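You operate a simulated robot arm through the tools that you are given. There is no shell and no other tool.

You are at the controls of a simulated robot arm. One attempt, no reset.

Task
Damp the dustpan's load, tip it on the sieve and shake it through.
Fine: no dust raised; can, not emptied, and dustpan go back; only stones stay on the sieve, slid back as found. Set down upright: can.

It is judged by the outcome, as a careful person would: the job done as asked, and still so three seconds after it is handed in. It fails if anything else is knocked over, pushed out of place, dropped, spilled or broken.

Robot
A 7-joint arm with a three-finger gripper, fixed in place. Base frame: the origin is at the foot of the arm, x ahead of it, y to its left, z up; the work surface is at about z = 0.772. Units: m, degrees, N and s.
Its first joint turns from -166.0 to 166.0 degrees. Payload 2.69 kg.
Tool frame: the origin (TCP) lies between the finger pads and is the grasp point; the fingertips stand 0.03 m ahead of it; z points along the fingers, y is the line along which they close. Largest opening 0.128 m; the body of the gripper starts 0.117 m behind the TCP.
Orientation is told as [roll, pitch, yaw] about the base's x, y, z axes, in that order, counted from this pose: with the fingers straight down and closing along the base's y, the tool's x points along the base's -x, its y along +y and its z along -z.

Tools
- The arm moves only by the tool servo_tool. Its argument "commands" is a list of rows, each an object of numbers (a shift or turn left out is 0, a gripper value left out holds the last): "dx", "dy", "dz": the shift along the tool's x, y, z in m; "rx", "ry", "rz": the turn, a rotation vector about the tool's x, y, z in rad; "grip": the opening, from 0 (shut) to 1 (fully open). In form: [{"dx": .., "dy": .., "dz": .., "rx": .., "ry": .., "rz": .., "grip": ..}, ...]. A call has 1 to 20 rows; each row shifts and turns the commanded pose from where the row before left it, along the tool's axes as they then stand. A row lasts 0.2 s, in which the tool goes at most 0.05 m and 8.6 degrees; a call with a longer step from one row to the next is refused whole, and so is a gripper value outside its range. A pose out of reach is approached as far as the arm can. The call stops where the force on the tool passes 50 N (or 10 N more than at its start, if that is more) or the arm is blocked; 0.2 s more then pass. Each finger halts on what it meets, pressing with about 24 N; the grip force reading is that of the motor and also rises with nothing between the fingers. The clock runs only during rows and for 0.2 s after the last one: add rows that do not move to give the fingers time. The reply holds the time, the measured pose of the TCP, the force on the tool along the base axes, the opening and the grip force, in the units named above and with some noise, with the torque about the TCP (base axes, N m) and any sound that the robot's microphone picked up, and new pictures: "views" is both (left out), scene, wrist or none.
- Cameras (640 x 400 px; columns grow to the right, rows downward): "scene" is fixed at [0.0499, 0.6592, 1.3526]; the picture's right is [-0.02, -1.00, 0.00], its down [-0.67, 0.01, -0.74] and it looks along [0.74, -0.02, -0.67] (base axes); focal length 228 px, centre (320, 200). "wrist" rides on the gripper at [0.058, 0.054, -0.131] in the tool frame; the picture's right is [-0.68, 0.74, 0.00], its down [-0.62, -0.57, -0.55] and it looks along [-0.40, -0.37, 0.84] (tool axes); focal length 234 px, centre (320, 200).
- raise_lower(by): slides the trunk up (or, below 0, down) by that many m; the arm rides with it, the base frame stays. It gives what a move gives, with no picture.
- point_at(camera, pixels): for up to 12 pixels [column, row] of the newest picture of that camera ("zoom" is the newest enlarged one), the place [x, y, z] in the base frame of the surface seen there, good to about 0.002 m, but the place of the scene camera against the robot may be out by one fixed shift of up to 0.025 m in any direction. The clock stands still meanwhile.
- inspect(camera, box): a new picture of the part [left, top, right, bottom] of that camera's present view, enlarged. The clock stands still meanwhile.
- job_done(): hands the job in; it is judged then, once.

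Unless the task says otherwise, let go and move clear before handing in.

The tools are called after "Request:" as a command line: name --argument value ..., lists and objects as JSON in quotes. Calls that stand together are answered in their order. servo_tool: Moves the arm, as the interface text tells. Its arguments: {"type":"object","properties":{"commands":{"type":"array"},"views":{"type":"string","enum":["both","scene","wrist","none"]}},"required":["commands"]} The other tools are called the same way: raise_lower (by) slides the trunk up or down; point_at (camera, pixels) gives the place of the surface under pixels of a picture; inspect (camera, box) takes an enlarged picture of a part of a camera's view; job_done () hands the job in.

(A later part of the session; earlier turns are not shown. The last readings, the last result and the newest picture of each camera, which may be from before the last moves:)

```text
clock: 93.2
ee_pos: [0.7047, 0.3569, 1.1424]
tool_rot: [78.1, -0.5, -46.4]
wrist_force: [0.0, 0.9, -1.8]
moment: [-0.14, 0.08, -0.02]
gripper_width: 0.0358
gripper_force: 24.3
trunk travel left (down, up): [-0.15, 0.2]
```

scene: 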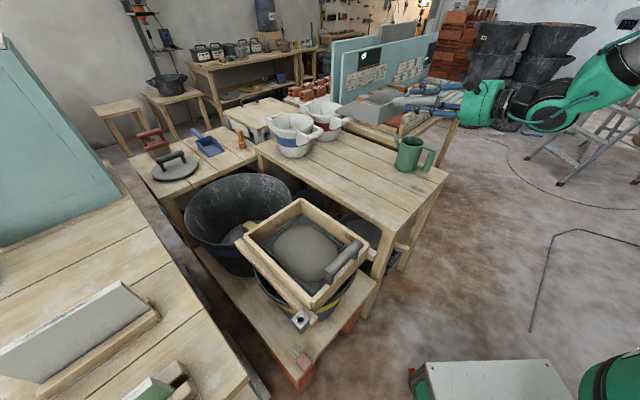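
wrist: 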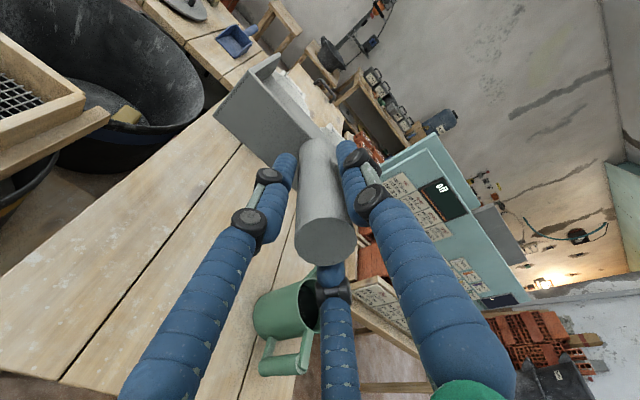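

Back over its place with the right heading. I'll lower 27 cm, then finish in small steps.

Request:
servo_tool --commands '[{"dy": -0.0274, "dz": 0.0058}, {"dy": -0.0274, "dz": 0.0058}, {"dy": -0.0274, "dz": 0.0058}, {"dy": -0.0274, "dz": 0.0058}, {"dy": -0.0274, "dz": 0.0058}, {"dy": -0.0274, "dz": 0.0058}, {"dy": -0.0274, "dz": 0.0058}, {"dy": -0.0274, "dz": 0.0058}, {"dy": -0.0274, "dz": 0.0058}, {"dy": -0.0196, "dz": 0.0042}, {}, {}]' --views "scene"

Request:
inspect --camera "scene" --box '[320, 140, 480, 220]'

```text
clock: 95.8
ee_pos: [0.7073, 0.3552, 0.8714]
tool_rot: [77.9, -0.4, -46.3]
wrist_force: [0.4, -0.4, -2.4]
moment: [-0.13, 0.11, 0.03]
gripper_width: 0.0356
gripper_force: 24.3
trunk travel left (down, up): [-0.15, 0.2]
```

scene: 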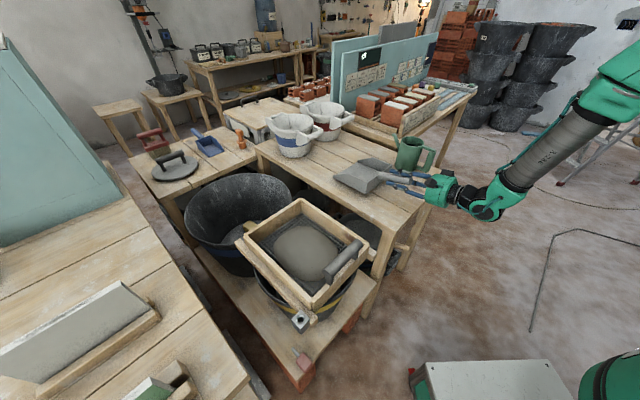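

```text
4.00 times, centred on (400, 180) of scene
```

zoom: 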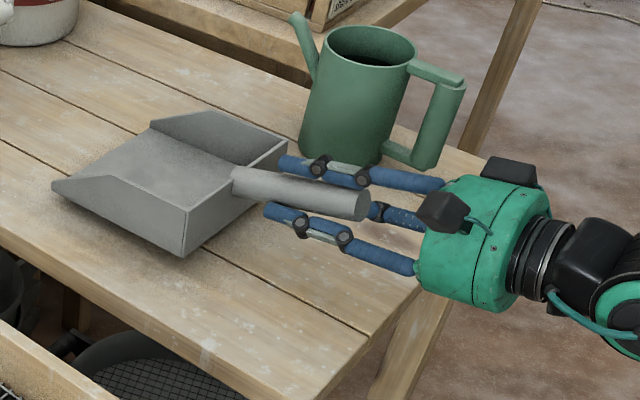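

The pan is ~2.7 cm above its place, level and empty. I'll lower 2.4 cm in small steps and read the force.

Request:
servo_tool --commands '[{"dy": -0.0059, "dz": 0.0012}, {"dy": -0.0059, "dz": 0.0012}, {"dy": -0.0059, "dz": 0.0012}, {"dy": -0.0039, "dz": 0.0008}, {}]' --views "none"

```text
clock: 97.0
ee_pos: [0.7067, 0.3532, 0.8496]
tool_rot: [78.1, -0.4, -46.4]
wrist_force: [0.9, 1.0, 1.4]
moment: [0.53, -0.54, -0.09]
gripper_width: 0.0354
gripper_force: 24.2
trunk travel left (down, up): [-0.15, 0.2]
```

The lip has touched (force +1.4 N, moment reversed) at z 0.850. I'll ease down 3 mm more and look before releasing.

Request:
servo_tool --commands '[{"dy": -0.0015, "dz": 0.0003}, {"dy": -0.0015, "dz": 0.0003}, {}]' --views "scene"

Request:
inspect --camera "scene" --box '[320, 140, 480, 220]'

```text
clock: 97.8
ee_pos: [0.7057, 0.354, 0.8443]
tool_rot: [77.9, -0.4, -46.4]
wrist_force: [-1.4, -0.9, 0.5]
moment: [0.35, -0.3, -0.01]
gripper_width: 0.0355
gripper_force: 24.0
trunk travel left (down, up): [-0.15, 0.2]
```

scene: 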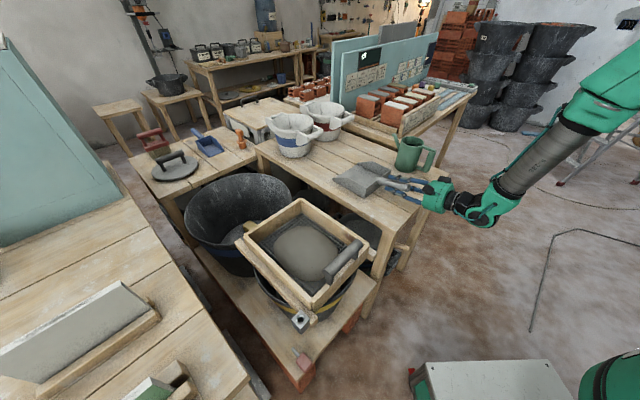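

```text
4.00 times, centred on (400, 180) of scene
```

zoom: 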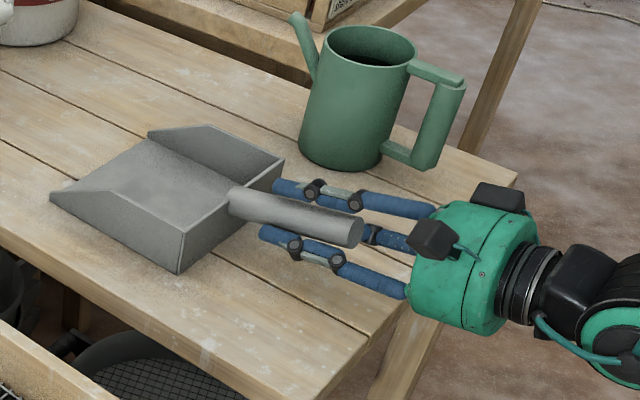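

The pan sits flat on the bench at its original height. I'll open the hand to 64 mm and back straight off along the handle.

Request:
servo_tool --commands '[{"grip": 0.3}, {"grip": 0.4}, {"grip": 0.5}, {"grip": 0.5}, {}]' --views "both"

Request:
inspect --camera "wrist" --box '[200, 90, 440, 250]'

```text
clock: 99.0
ee_pos: [0.7056, 0.3551, 0.8463]
tool_rot: [78.0, -0.3, -46.3]
wrist_force: [-0.2, -0.3, 0.2]
moment: [-0.01, -0.01, -0.02]
gripper_width: 0.064
gripper_force: 0.1
trunk travel left (down, up): [-0.15, 0.2]
```

scene: 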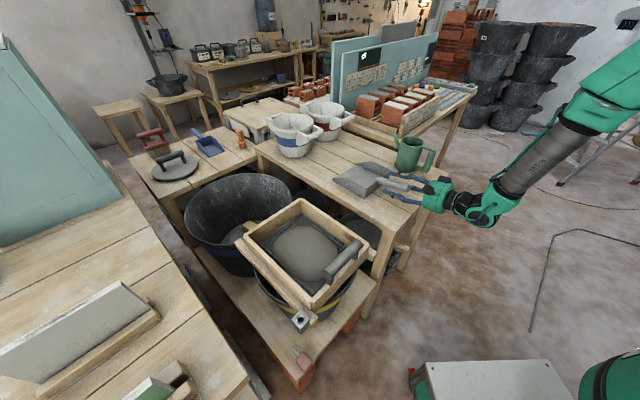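
wrist: 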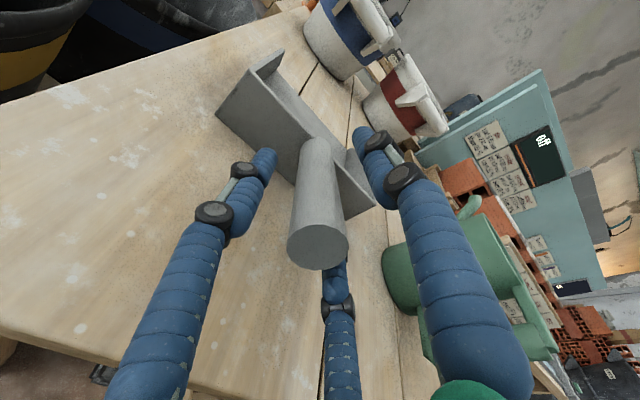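

```text
2.50 times, centred on (320, 170) of wrist
```

zoom: 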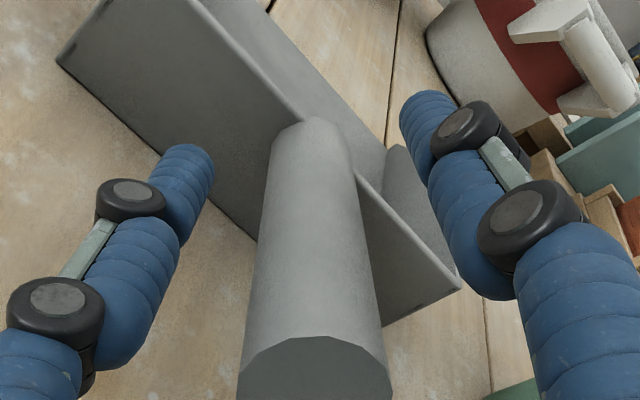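

The hand is free around the handle. I'll back off 11 cm along the handle axis, then rise clear.

Request:
servo_tool --commands '[{"dz": -0.015}, {"dz": -0.02}, {"dz": -0.02}, {"dz": -0.02}, {"dz": -0.02}, {"dz": -0.02}, {"dy": 0.03, "dz": -0.005}, {"dy": 0.03, "dz": -0.005}, {"dy": 0.04, "dz": -0.005}, {"dy": 0.04, "dz": -0.005}, {}]' --views "both"

Request:
inspect --camera "scene" --box '[320, 120, 460, 210]'

Request:
inspect --camera "scene" --box '[225, 190, 385, 330]'

```text
clock: 101.4
ee_pos: [0.6326, 0.2845, 1.0118]
tool_rot: [78.1, -0.3, -46.4]
wrist_force: [-0.1, 0.0, 0.2]
moment: [-0.01, -0.03, -0.04]
gripper_width: 0.0642
gripper_force: 0.0
trunk travel left (down, up): [-0.15, 0.2]
```

scene: 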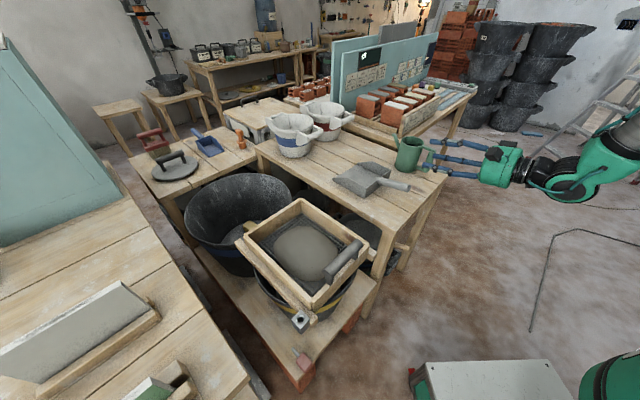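
wrist: 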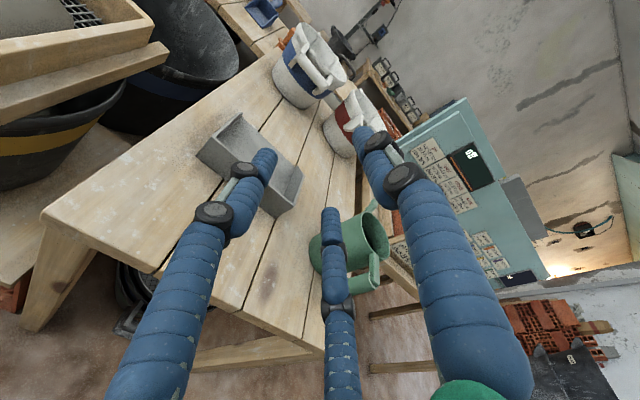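

```text
4.44 times, centred on (390, 165) of scene
```

zoom: 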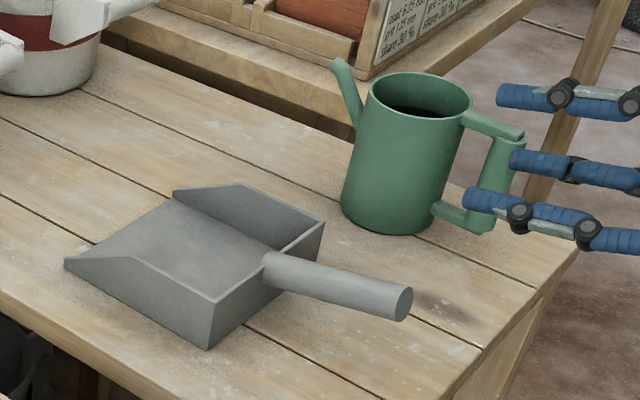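

```text
2.86 times, centred on (305, 260) of scene
```

zoom: 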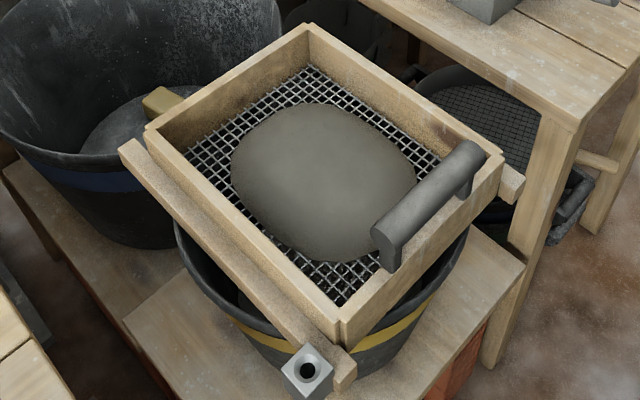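

Dustpan and can are back where they were, and the sieve holds the whole heap. Now I'll bring the tool upright for gripping the sieve's handle.

Request:
servo_tool --commands '[{"rx": 0.0972}, {"rx": 0.0972}, {"rx": 0.0972}, {"rx": 0.0972}, {"rx": 0.0972}, {"rx": 0.0972}, {"rx": 0.0972}, {"rx": 0.0972}, {"rx": 0.0972}, {"rx": 0.0972}, {"rx": 0.0972}, {"rx": 0.0972}, {"rx": 0.0972}, {"rx": 0.0972}, {}]' --views "none"

```text
clock: 104.6
ee_pos: [0.6305, 0.2852, 1.0112]
tool_rot: [-0.1, -0.4, -46.4]
wrist_force: [-0.3, 0.7, 0.0]
moment: [-0.03, 0.01, -0.01]
gripper_width: 0.0639
gripper_force: 0.1
trunk travel left (down, up): [-0.15, 0.2]
```

Upright. I'll straighten the yaw to −45° and move over the sieve's handle at z ≈ 1.01, then measure it with the wrist camera.

Request:
servo_tool --commands '[{"rz": -0.0244, "ry": 0.006}, {"dx": 0.02, "dy": 0.0012}, {"dx": 0.0327, "dy": 0.002}, {"dx": 0.0327, "dy": 0.002}, {"dx": 0.0327, "dy": 0.002}, {"dx": 0.0327, "dy": 0.002}, {"dx": 0.0327, "dy": 0.002}, {"dx": 0.0327, "dy": 0.002}, {"dx": 0.0327, "dy": 0.002}, {"dx": 0.0327, "dy": 0.002}, {"dx": 0.0327, "dy": 0.002}, {"dx": 0.0327, "dy": 0.002}, {"dx": 0.0323, "dy": 0.002}, {}, {}]' --views "both"

Request:
inspect --camera "wrist" --box '[200, 60, 440, 260]'

```text
clock: 107.8
ee_pos: [0.3779, 0.5696, 1.0124]
tool_rot: [0.1, 0.0, -45.0]
wrist_force: [0.8, -0.3, 0.3]
moment: [0.0, -0.01, 0.03]
gripper_width: 0.0642
gripper_force: 0.1
trunk travel left (down, up): [-0.15, 0.2]
```

scene: 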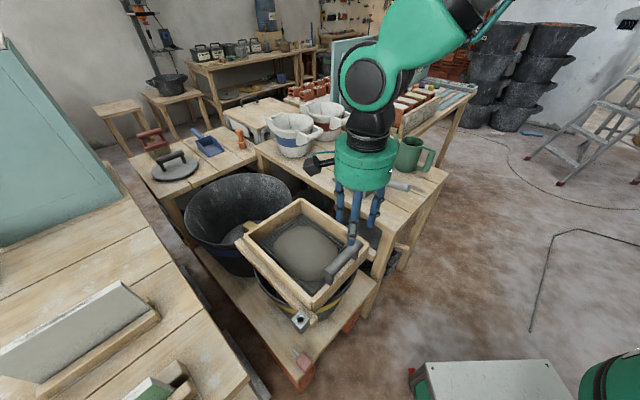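
wrist: 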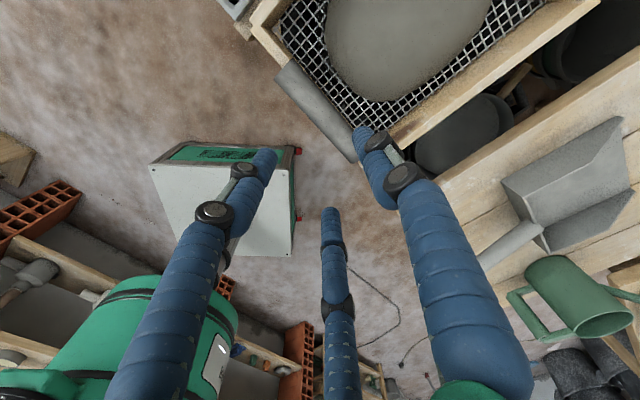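

```text
2.00 times, centred on (320, 160) of wrist
```

zoom: 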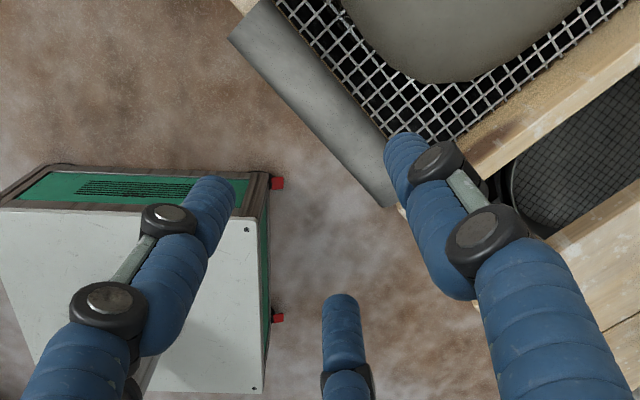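

The sieve handle runs from zoom (245,40) to (388,195). I'll measure its bar edges and ends precisely.

Request:
point_at --camera "zoom" --pixels '[[248, 30], [285, 75], [315, 110], [345, 145], [375, 180], [300, 118], [330, 100], [345, 165], [388, 200], [240, 50], [395, 110], [480, 160]]'

Request:
inspect --camera "wrist" --box '[260, 50, 400, 180]'

```text
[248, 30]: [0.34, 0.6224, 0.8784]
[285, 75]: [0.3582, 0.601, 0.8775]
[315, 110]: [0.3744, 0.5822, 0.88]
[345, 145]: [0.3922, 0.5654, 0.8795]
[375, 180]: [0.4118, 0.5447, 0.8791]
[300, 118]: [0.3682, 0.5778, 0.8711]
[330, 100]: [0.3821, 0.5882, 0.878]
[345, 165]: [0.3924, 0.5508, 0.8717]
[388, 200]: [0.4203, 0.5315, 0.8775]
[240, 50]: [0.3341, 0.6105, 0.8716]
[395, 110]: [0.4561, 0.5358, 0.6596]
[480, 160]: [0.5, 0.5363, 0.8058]
```

```text
3.08 times, centred on (330, 115) of wrist
```

zoom: 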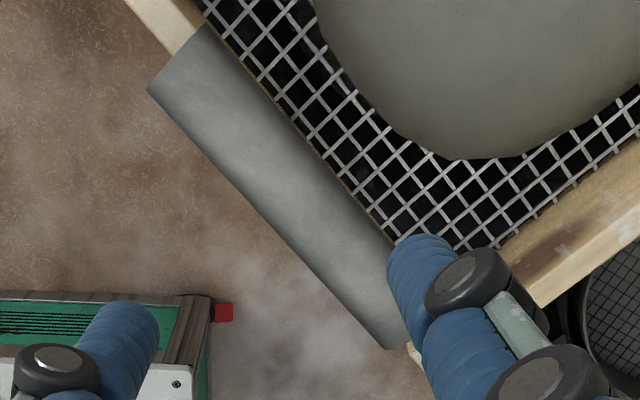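

The handle bar's axis is u≈0.674, z≈0.864, from v −0.20 to −0.08, about 32 mm thick. With one finger inside and two outside, I'll put the TCP ~10 mm outside the bar, at its middle, open to 80 mm, and descend to z 0.868.

Request:
servo_tool --commands '[{"dx": 0.0034, "dy": -0.0065, "grip": 0.63}, {}, {"dz": 0.025}, {"dz": 0.025}, {"dz": 0.025}, {"dz": 0.02}, {}]' --views "both"

Request:
inspect --camera "wrist" --box '[200, 60, 440, 260]'

Request:
inspect --camera "scene" --box '[290, 150, 430, 290]'

```text
clock: 109.4
ee_pos: [0.3714, 0.5678, 0.9158]
tool_rot: [-0.1, -0.1, -45.0]
wrist_force: [0.7, -0.8, 0.0]
moment: [-0.04, 0.03, 0.01]
gripper_width: 0.0807
gripper_force: 0.0
trunk travel left (down, up): [-0.15, 0.2]
```

scene: 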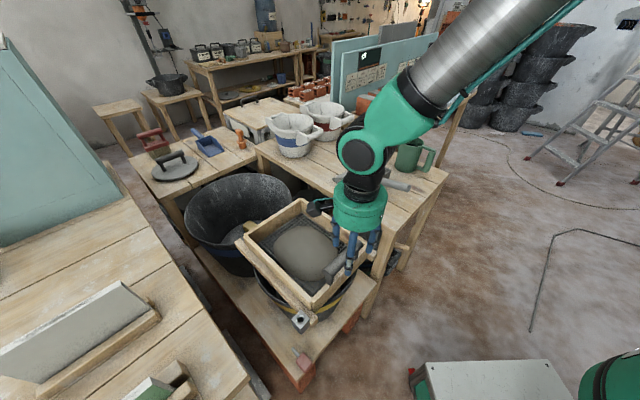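
wrist: 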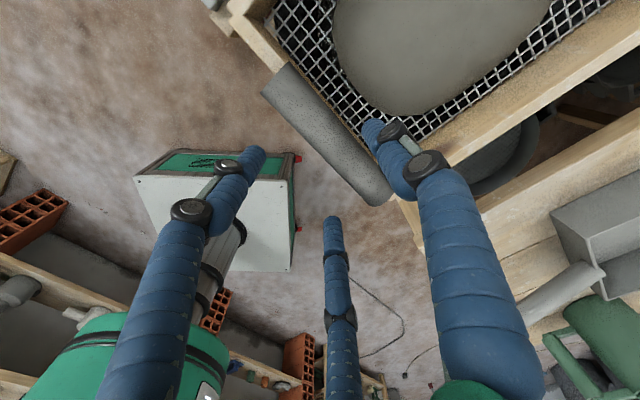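

```text
2.00 times, centred on (320, 160) of wrist
```

zoom: 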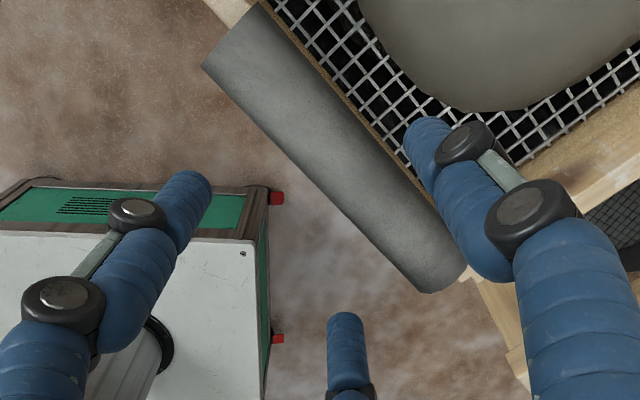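

```text
2.86 times, centred on (360, 220) of scene
```

zoom: 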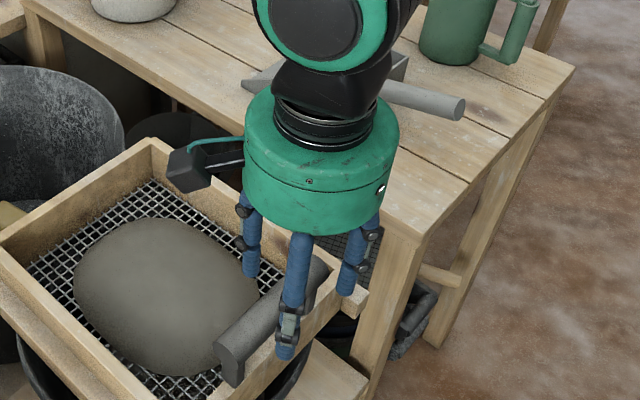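

The inner finger is inside the frame and the two outer ones outside, with the bar between. I'll re-measure the bar from here before the last 5 cm.

Request:
point_at --camera "wrist" --pixels '[[295, 100], [310, 120], [330, 143], [350, 165], [300, 137], [335, 118], [280, 80], [385, 205], [372, 125], [250, 155], [333, 222], [345, 172]]'

```text
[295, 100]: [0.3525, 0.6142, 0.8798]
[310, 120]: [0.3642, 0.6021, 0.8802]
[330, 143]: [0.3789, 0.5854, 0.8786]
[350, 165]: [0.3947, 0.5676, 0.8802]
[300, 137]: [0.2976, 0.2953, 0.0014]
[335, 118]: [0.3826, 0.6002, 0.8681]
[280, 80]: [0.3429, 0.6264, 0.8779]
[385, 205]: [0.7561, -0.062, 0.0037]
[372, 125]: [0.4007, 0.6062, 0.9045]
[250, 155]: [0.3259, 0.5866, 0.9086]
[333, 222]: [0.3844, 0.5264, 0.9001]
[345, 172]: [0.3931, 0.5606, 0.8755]
```

The bar's axis is nearer u ≈ 0.679, so I'll shift 4.5 mm inward to centre it, then descend to z 0.868.

Request:
servo_tool --commands '[{"dy": 0.0045}, {"dz": 0.012}, {"dz": 0.012}, {"dz": 0.012}, {"dz": 0.011}, {}]' --views "both"

Request:
inspect --camera "wrist" --box '[200, 60, 440, 260]'

Request:
inspect --camera "scene" --box '[290, 190, 410, 290]'

```text
clock: 110.8
ee_pos: [0.3749, 0.57, 0.8675]
tool_rot: [0.0, -0.1, -45.0]
wrist_force: [0.1, -0.3, 0.3]
moment: [0.0, 0.0, -0.01]
gripper_width: 0.0808
gripper_force: 0.0
trunk travel left (down, up): [-0.15, 0.2]
```

scene: 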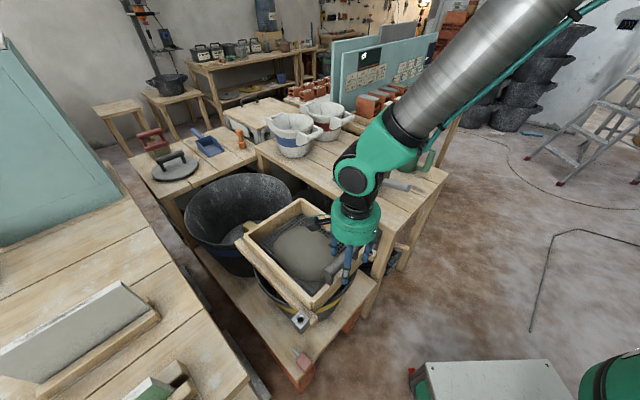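
wrist: 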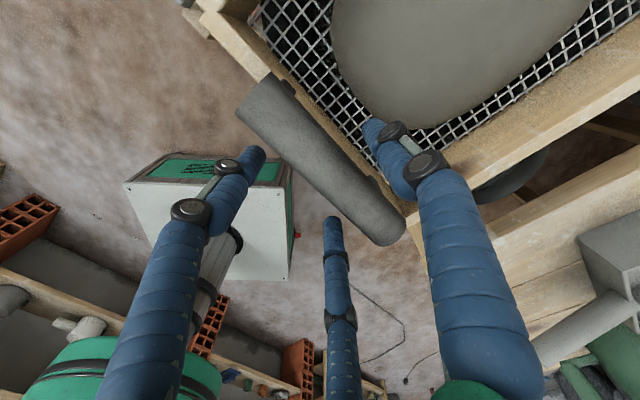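

```text
2.00 times, centred on (320, 160) of wrist
```

zoom: 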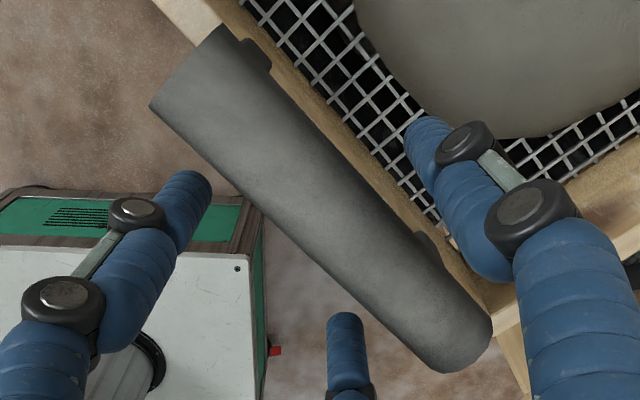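

```text
4.00 times, centred on (350, 240) of scene
```

zoom: 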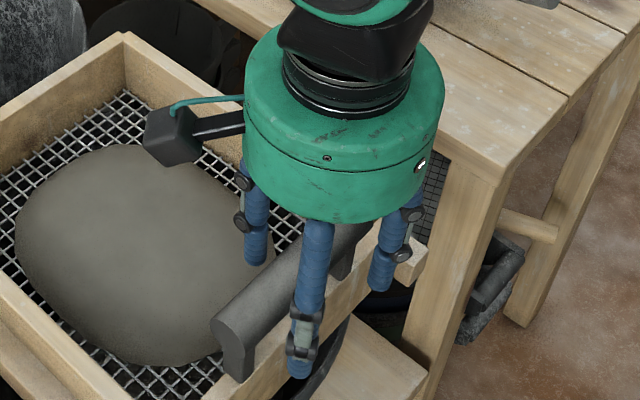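

All clear with zero force. I'll close on the bar and see whether the sieve shifts.

Request:
servo_tool --commands '[{"grip": 0.45}, {"grip": 0.35}, {"grip": 0.25}, {"grip": 0.1}, {"grip": 0.0}, {"grip": 0.0}]' --views "both"

Request:
inspect --camera "scene" --box '[225, 190, 385, 330]'

Request:
inspect --camera "wrist" --box '[200, 60, 440, 260]'

```text
clock: 112.2
ee_pos: [0.3756, 0.5703, 0.8676]
tool_rot: [0.0, -0.1, -45.1]
wrist_force: [-1.0, -0.1, 1.5]
moment: [-0.03, -0.03, -0.1]
gripper_width: 0.0441
gripper_force: 45.0
trunk travel left (down, up): [-0.15, 0.2]
```

scene: 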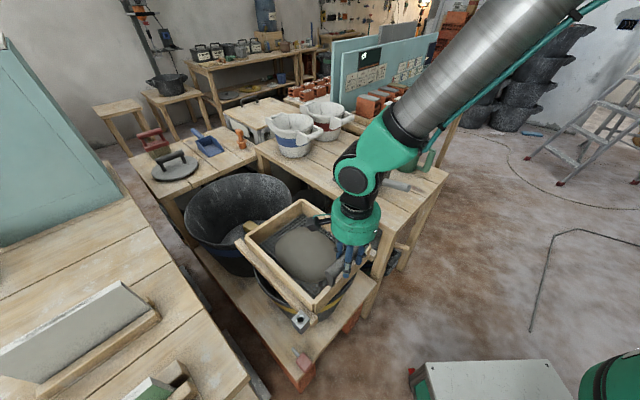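
wrist: 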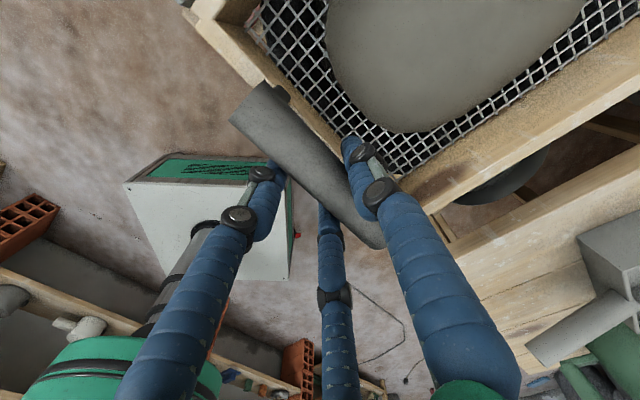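

```text
2.86 times, centred on (305, 260) of scene
```

zoom: 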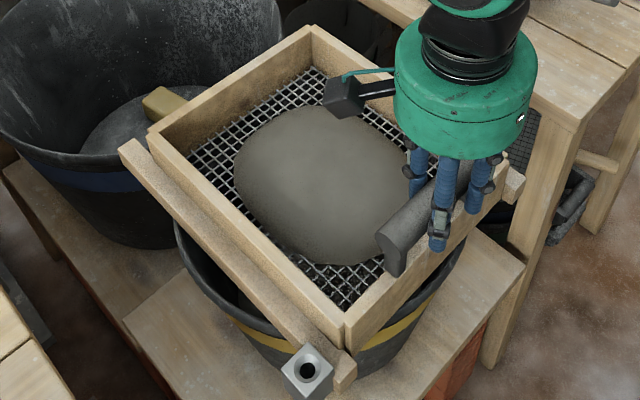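

```text
2.00 times, centred on (320, 160) of wrist
```

zoom: 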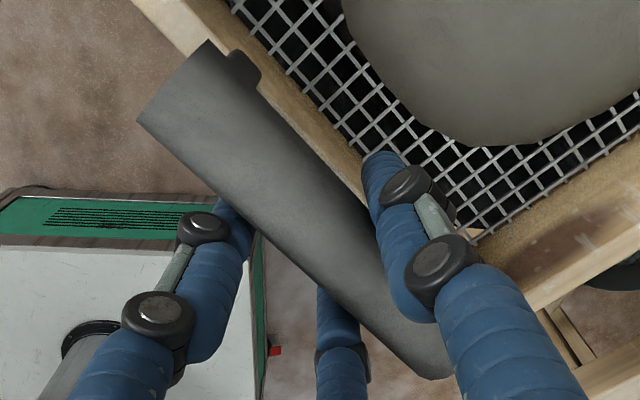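

Gripped at 44 mm; the sieve moved a few mm toward −u on closing. I'll measure its corners to know the exact offset for the return.

Request:
point_at --camera "scene" --pixels '[[307, 200.5], [307.5, 201], [252, 237], [252.5, 238], [319, 302.5], [318.5, 303], [308, 212], [264, 232]]'

Request:
inspect --camera "scene" --box '[230, 190, 330, 290]'

```text
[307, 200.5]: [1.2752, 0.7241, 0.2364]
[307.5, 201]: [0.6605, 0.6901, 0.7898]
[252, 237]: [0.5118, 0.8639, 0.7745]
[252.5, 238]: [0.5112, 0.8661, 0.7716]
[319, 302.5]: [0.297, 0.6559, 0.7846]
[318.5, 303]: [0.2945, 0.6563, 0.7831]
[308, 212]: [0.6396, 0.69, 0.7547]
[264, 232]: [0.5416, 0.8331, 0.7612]
```

```text
4.00 times, centred on (280, 240) of scene
```

zoom: 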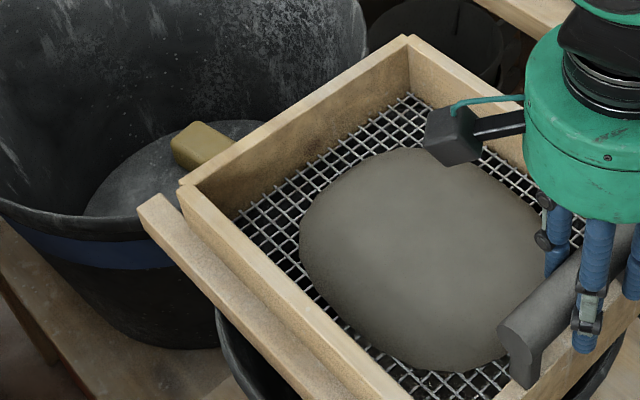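

I'll use the new zoom to measure B corner (406,40) and L corner (183,187) directly.

Request:
point_at --camera "zoom" --pixels '[[406, 40], [410, 42], [184, 187], [190, 190], [186, 182], [146, 206], [402, 42], [300, 110]]'

```text
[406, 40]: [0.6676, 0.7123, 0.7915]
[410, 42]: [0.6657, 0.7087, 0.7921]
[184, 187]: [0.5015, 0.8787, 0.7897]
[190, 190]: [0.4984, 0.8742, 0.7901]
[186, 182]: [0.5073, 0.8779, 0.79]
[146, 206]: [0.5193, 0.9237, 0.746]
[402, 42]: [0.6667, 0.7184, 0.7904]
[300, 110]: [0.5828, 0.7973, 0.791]
```

By the wrist picture the bar shifted about 7 mm toward −u, so home is 7 mm toward +u from here. I'll check the free room beyond the sieve's +u side (big bucket and block near zoom (205,145)) before shaking.

Request:
point_at --camera "zoom" --pixels '[[362, 30], [366, 60], [300, 90], [230, 140], [205, 165], [180, 160], [215, 130], [245, 110], [150, 235], [100, 215], [420, 12], [345, 85]]'

```text
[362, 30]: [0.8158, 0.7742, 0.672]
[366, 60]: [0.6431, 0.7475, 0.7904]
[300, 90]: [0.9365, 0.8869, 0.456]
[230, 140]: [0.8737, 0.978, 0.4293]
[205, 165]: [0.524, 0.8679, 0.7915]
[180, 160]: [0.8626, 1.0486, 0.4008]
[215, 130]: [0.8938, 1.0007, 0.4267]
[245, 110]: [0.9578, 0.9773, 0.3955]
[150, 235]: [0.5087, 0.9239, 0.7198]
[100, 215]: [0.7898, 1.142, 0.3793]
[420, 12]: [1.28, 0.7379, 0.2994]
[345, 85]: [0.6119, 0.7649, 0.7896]
```

There's free room on the +u side. I'll start with moderate strokes of 4 cm along the rails and see how the heap goes through.

Request:
servo_tool --commands '[{"dy": 0.016}, {"dy": 0.016}, {"dy": -0.02}, {"dy": -0.02}, {"dy": 0.02}, {"dy": 0.02}, {"dy": -0.02}, {"dy": -0.02}, {"dy": 0.02}, {"dy": 0.02}, {"dy": -0.02}, {"dy": -0.02}, {"dy": 0.015}, {}]' --views "both"

Request:
inspect --camera "scene" --box '[225, 190, 385, 330]'

```text
clock: 115.2
ee_pos: [0.3804, 0.5739, 0.8679]
tool_rot: [0.1, -0.1, -45.0]
wrist_force: [1.7, 0.3, 4.1]
moment: [0.0, 0.31, -0.07]
gripper_width: 0.044
gripper_force: 44.5
trunk travel left (down, up): [-0.15, 0.2]
```

scene: 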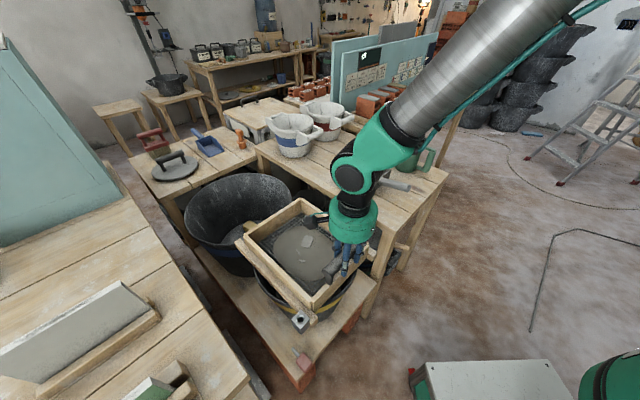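
wrist: 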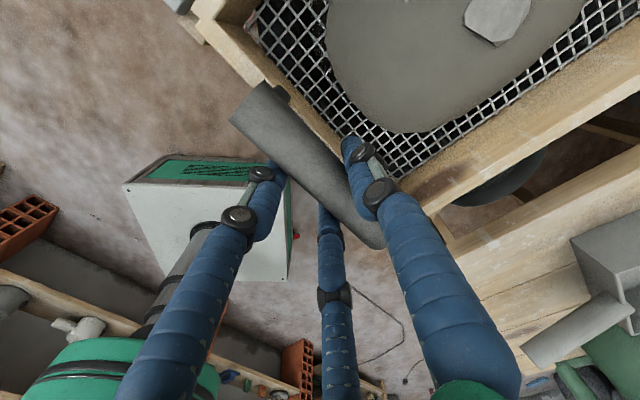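

```text
2.86 times, centred on (305, 260) of scene
```

zoom: 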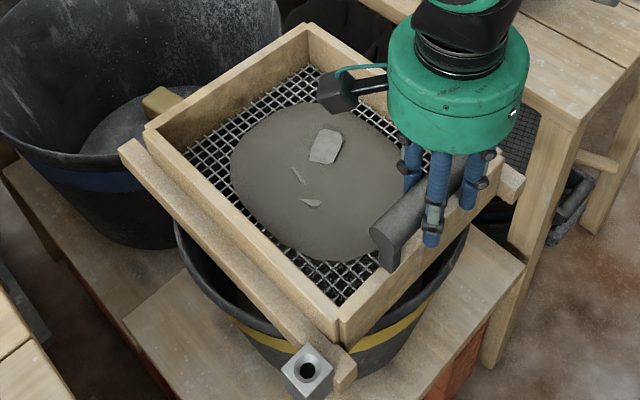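

It works: fines are going through, stones are showing, and no dust is visible. I'll continue the strokes at the same gentle speed.

Request:
servo_tool --commands '[{"dy": 0.0125}, {"dy": 0.0125}, {"dy": -0.02}, {"dy": -0.02}, {"dy": 0.02}, {"dy": 0.02}, {"dy": -0.02}, {"dy": -0.02}, {"dy": 0.02}, {"dy": 0.02}, {"dy": -0.02}, {"dy": -0.02}, {"dy": 0.02}, {"dy": 0.02}, {"dy": -0.02}, {"dy": -0.02}, {"dy": 0.0075}, {"dy": 0.0075}, {}]' --views "scene"

Request:
inspect --camera "scene" --box '[225, 190, 385, 330]'

```text
clock: 119.2
ee_pos: [0.3811, 0.5743, 0.868]
tool_rot: [0.2, -0.1, -44.9]
wrist_force: [4.8, -7.0, 3.6]
moment: [-0.05, -0.16, -0.05]
gripper_width: 0.0438
gripper_force: 45.0
trunk travel left (down, up): [-0.15, 0.2]
```

scene: 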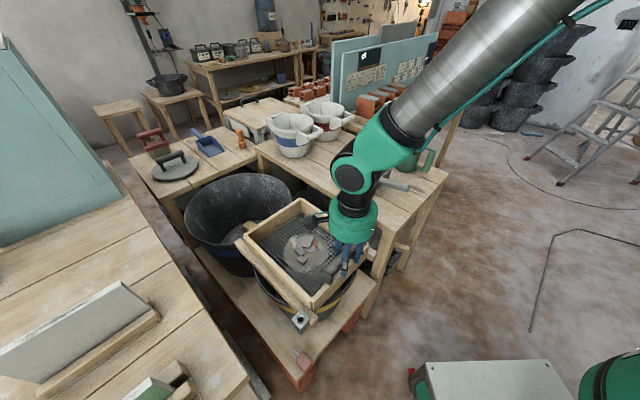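

```text
2.86 times, centred on (305, 260) of scene
```

zoom: 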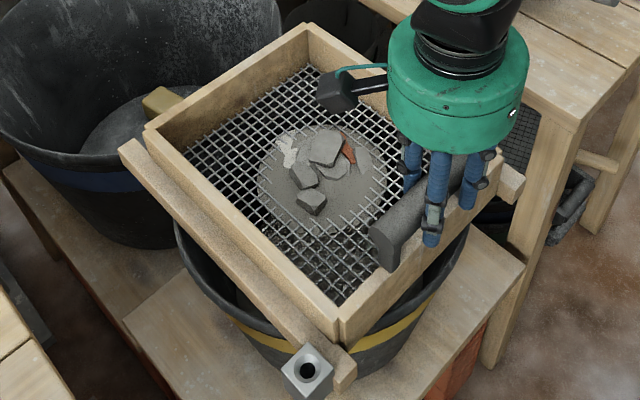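

Much has passed; there are stones plus something white at (288,150) and reddish at (350,150). I'll zoom in on the mesh.

Request:
inspect --camera "scene" --box '[270, 215, 350, 275]'

Request:
inspect --camera "wrist" --box '[250, 0, 640, 160]'

```text
6.67 times, centred on (310, 245) of scene
```

zoom: 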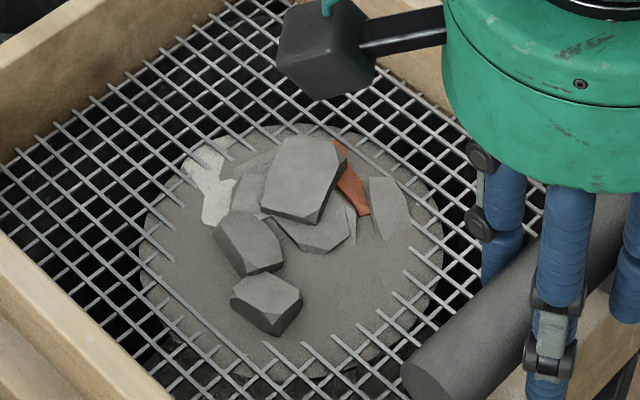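

```text
1.64 times, centred on (445, 80) of wrist
```

zoom: 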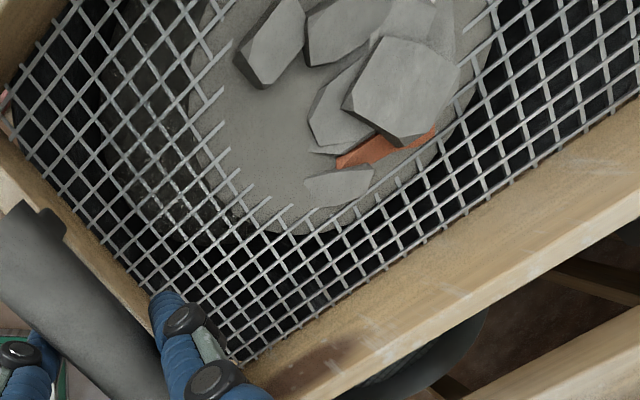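

Grey stones, a reddish shard and a pale chip lie on a thinning disc of fines. I'll keep shaking until the fines are gone.

Request:
servo_tool --commands '[{"dy": 0.0125}, {"dy": 0.0125}, {"dy": -0.02}, {"dy": -0.02}, {"dy": 0.02}, {"dy": 0.02}, {"dy": -0.02}, {"dy": -0.02}, {"dy": 0.02}, {"dy": 0.02}, {"dy": -0.02}, {"dy": -0.02}, {"dy": 0.02}, {"dy": 0.02}, {"dy": -0.02}, {"dy": -0.02}, {"dy": 0.0075}, {"dy": 0.0075}, {}]' --views "scene"

Request:
inspect --camera "scene" --box '[270, 215, 350, 275]'

Request:
inspect --camera "scene" --box '[225, 190, 385, 330]'

```text
clock: 123.2
ee_pos: [0.3816, 0.5754, 0.8681]
tool_rot: [0.0, -0.1, -45.0]
wrist_force: [-4.5, 5.2, -0.6]
moment: [0.24, 0.13, -0.04]
gripper_width: 0.0441
gripper_force: 44.8
trunk travel left (down, up): [-0.15, 0.2]
```

scene: 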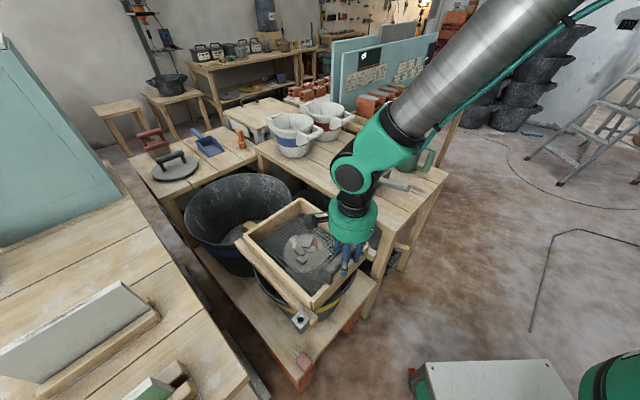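

```text
6.67 times, centred on (310, 245) of scene
```

zoom: 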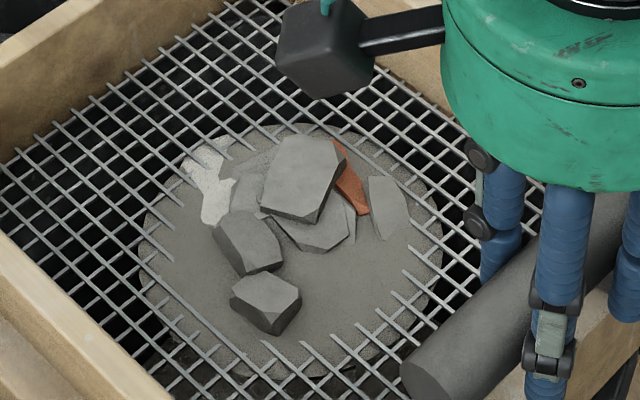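

```text
2.86 times, centred on (305, 260) of scene
```

zoom: 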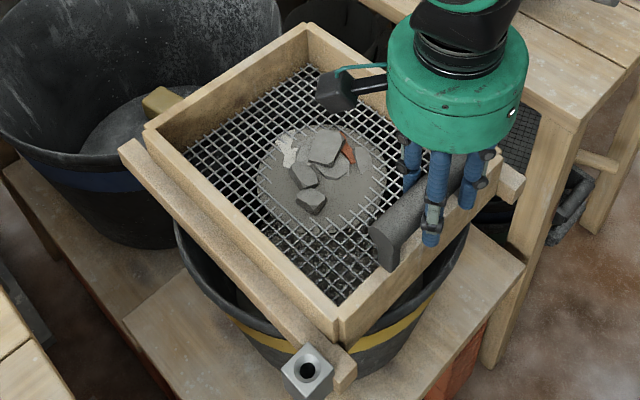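

The disc looks the same as before this round. I'll measure its height against the mesh to see whether fines really remain.

Request:
inspect --camera "scene" --box '[270, 215, 350, 275]'

Request:
point_at --camera "zoom" --pixels '[[340, 290], [380, 260], [200, 270], [220, 310], [300, 345], [165, 230], [420, 220], [205, 200], [300, 170], [355, 195], [390, 205], [265, 300]]'

```text
6.67 times, centred on (310, 245) of scene
```

zoom: 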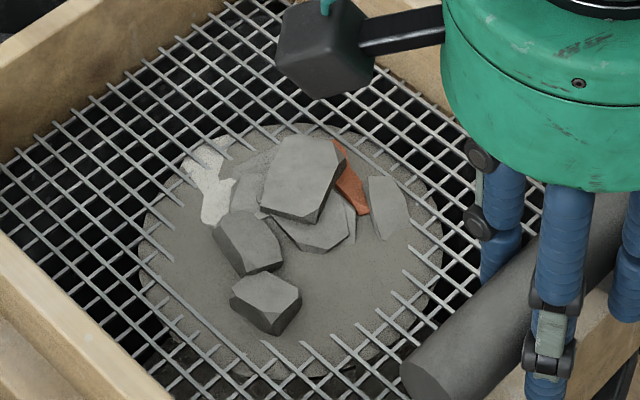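

```text
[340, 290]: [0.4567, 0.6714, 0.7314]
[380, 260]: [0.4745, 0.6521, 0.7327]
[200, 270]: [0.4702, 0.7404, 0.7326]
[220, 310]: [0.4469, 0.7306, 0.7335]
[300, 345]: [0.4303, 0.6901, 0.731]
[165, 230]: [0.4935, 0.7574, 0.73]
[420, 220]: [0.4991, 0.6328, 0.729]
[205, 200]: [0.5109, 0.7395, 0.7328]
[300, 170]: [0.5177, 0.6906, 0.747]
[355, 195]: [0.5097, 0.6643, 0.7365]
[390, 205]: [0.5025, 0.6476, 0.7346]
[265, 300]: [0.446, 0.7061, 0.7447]
```

The disc is only 1–3 mm above the mesh, a thin layer that gentle strokes no longer clear. I'll try brisker, shorter strokes (3.5 cm each 0.2 s).

Request:
servo_tool --commands '[{"dy": 0.02}, {"dy": -0.035}, {"dy": 0.035}, {"dy": -0.035}, {"dy": 0.035}, {"dy": -0.035}, {"dy": 0.035}, {"dy": -0.035}, {"dy": 0.035}, {"dy": -0.035}, {"dy": 0.035}, {"dy": -0.035}, {"dy": 0.035}, {"dy": -0.02}, {}, {}]' --views "scene"

Request:
inspect --camera "scene" --box '[270, 215, 350, 275]'

```text
clock: 126.6
ee_pos: [0.3796, 0.5759, 0.8681]
tool_rot: [0.0, -0.1, -45.0]
wrist_force: [12.4, -14.4, -7.2]
moment: [-0.37, -0.36, -0.06]
gripper_width: 0.044
gripper_force: 45.3
trunk travel left (down, up): [-0.15, 0.2]
```

scene: 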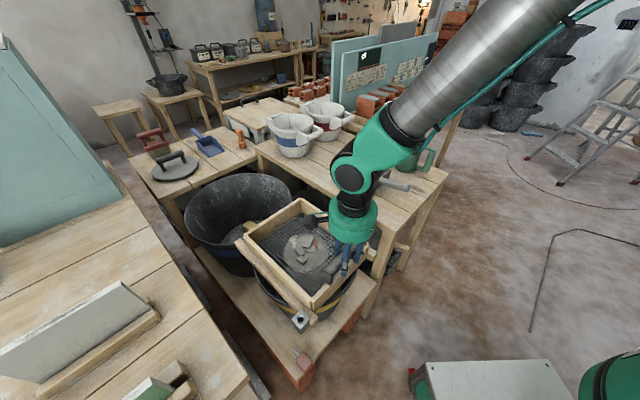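

```text
6.67 times, centred on (310, 245) of scene
```

zoom: 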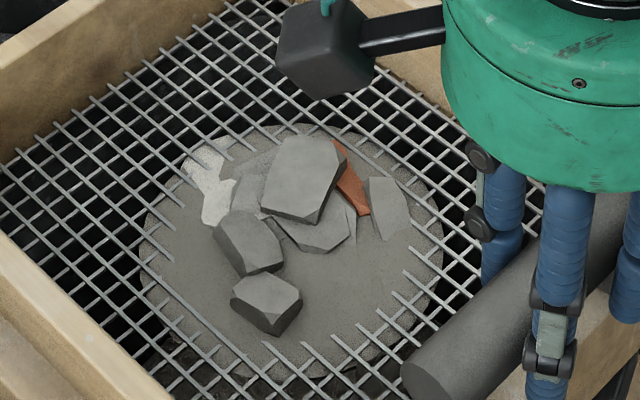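

No change at all, and the rim of the disc looks coarse and gritty. I'll look closer from both cameras to tell grit-and-stones from leftover fines; there's also a 19 N sideways load I should relax.

Request:
inspect --camera "scene" --box '[284, 228, 332, 268]'

Request:
inspect --camera "wrist" --box '[340, 0, 560, 140]'

```text
10.00 times, centred on (308, 248) of scene
```

zoom: 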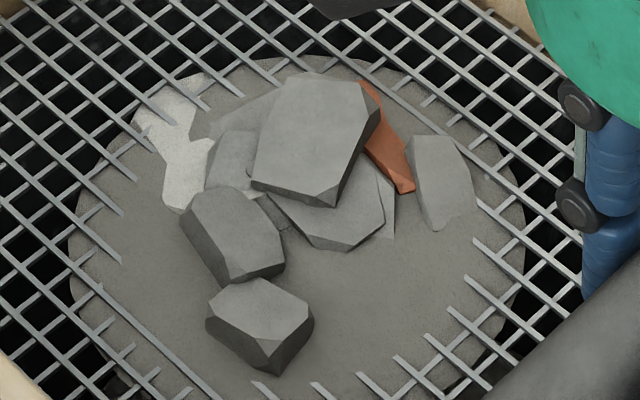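

```text
2.86 times, centred on (450, 70) of wrist
```

zoom: 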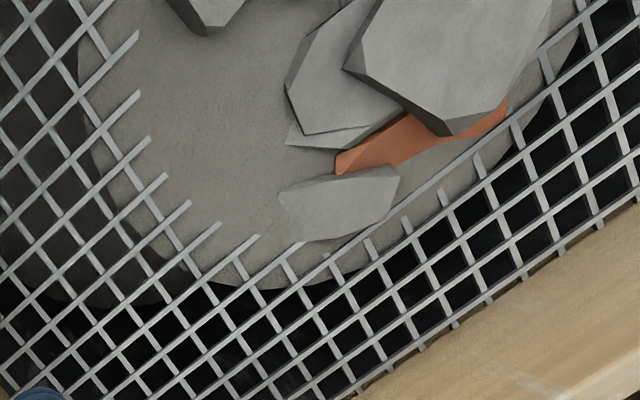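

Fines still seem to lie in a thin film. I'll relax the sideways load slightly and shake with fuller, quicker strokes (4.5 cm).

Request:
servo_tool --commands '[{"dx": -0.001, "dz": 0.0004}, {"dy": 0.03}, {"dy": -0.045}, {"dy": 0.045}, {"dy": -0.045}, {"dy": 0.045}, {"dy": -0.045}, {"dy": 0.045}, {"dy": -0.045}, {"dy": 0.045}, {"dy": -0.045}, {"dy": 0.045}, {"dy": -0.045}, {"dy": 0.045}, {"dy": -0.045}, {"dy": 0.045}, {"dy": -0.03}, {}, {}]' --views "scene"

Request:
inspect --camera "scene" --box '[284, 228, 332, 268]'

```text
clock: 130.6
ee_pos: [0.3812, 0.5742, 0.8676]
tool_rot: [-0.1, -0.1, -45.0]
wrist_force: [-4.7, 3.6, -13.4]
moment: [0.1, 0.15, -0.03]
gripper_width: 0.044
gripper_force: 45.4
trunk travel left (down, up): [-0.15, 0.2]
```

scene: 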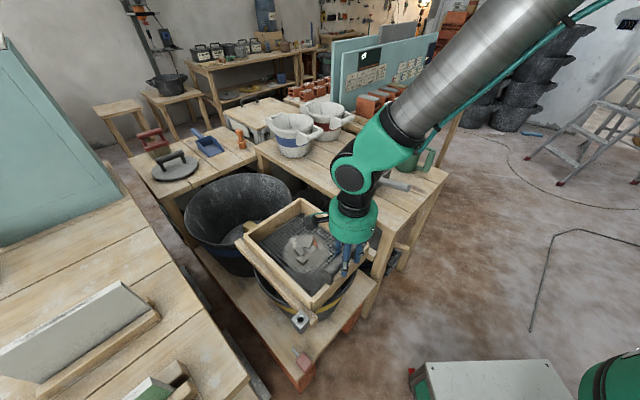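

```text
10.00 times, centred on (308, 248) of scene
```

zoom: 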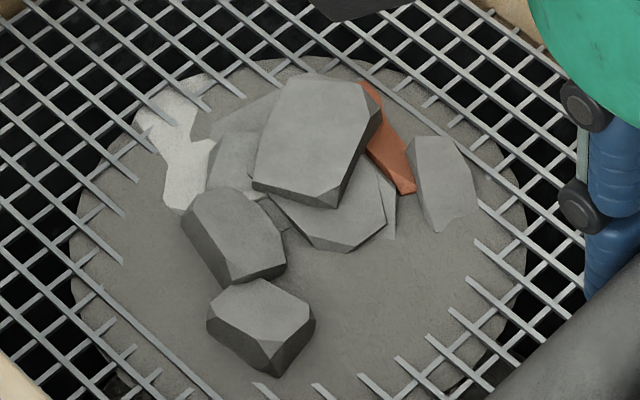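

Still identical, so what's on the mesh now is its end state: stones on a thin coarse bed that no longer changes. I'll check the sieve's position against the first picture, and the surroundings for spills.

Request:
inspect --camera "scene" --box '[225, 190, 385, 330]'

Request:
inspect --camera "scene" --box '[180, 240, 380, 400]'

Request:
inspect --camera "wrist" --box '[180, 0, 640, 200]'

```text
2.86 times, centred on (305, 260) of scene
```

zoom: 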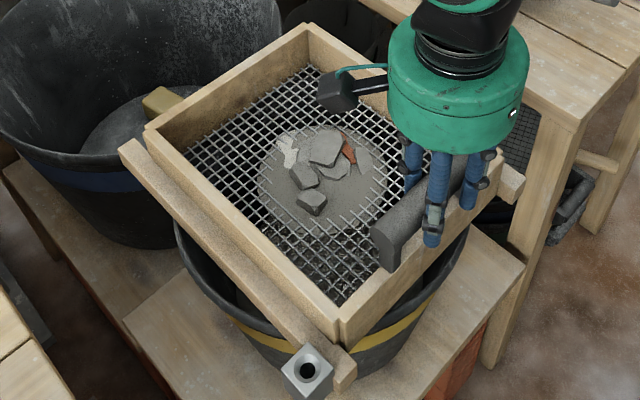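

```text
2.50 times, centred on (280, 320) of scene
```

zoom: 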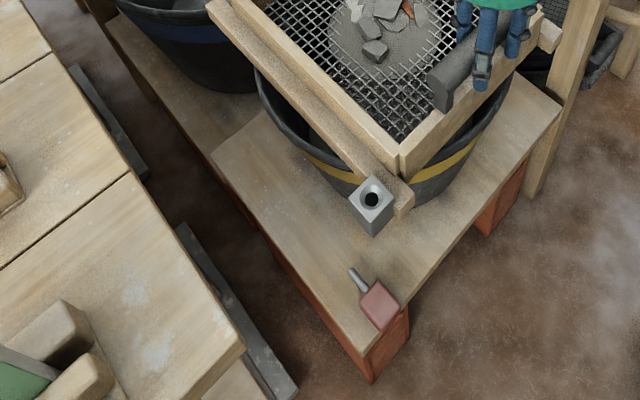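

```text
1.39 times, centred on (410, 100) of wrist
```

zoom: 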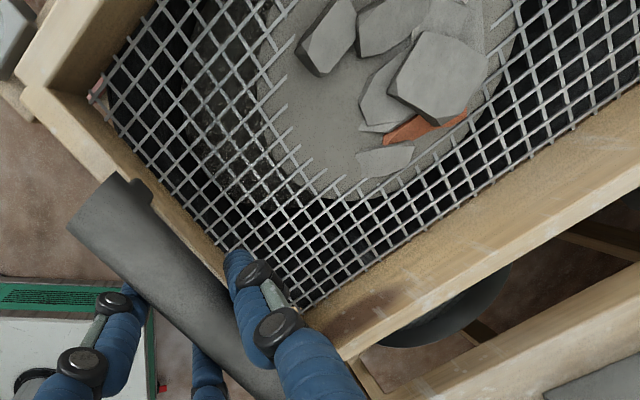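

The sieve's corners match the first picture (B (310,25), F (341,320), L (147,125)) and nothing is spilled on the shelf. There's a 13 N pull on the tool; I'll ease the hand down 1 mm to unload before letting go.

Request:
servo_tool --commands '[{"dz": 0.001}, {}, {}]' --views "none"

```text
clock: 131.4
ee_pos: [0.3812, 0.5745, 0.8681]
tool_rot: [0.1, -0.2, -44.9]
wrist_force: [-3.4, 1.4, -3.7]
moment: [-0.12, -0.03, -0.03]
gripper_width: 0.044
gripper_force: 45.2
trunk travel left (down, up): [-0.15, 0.2]
```

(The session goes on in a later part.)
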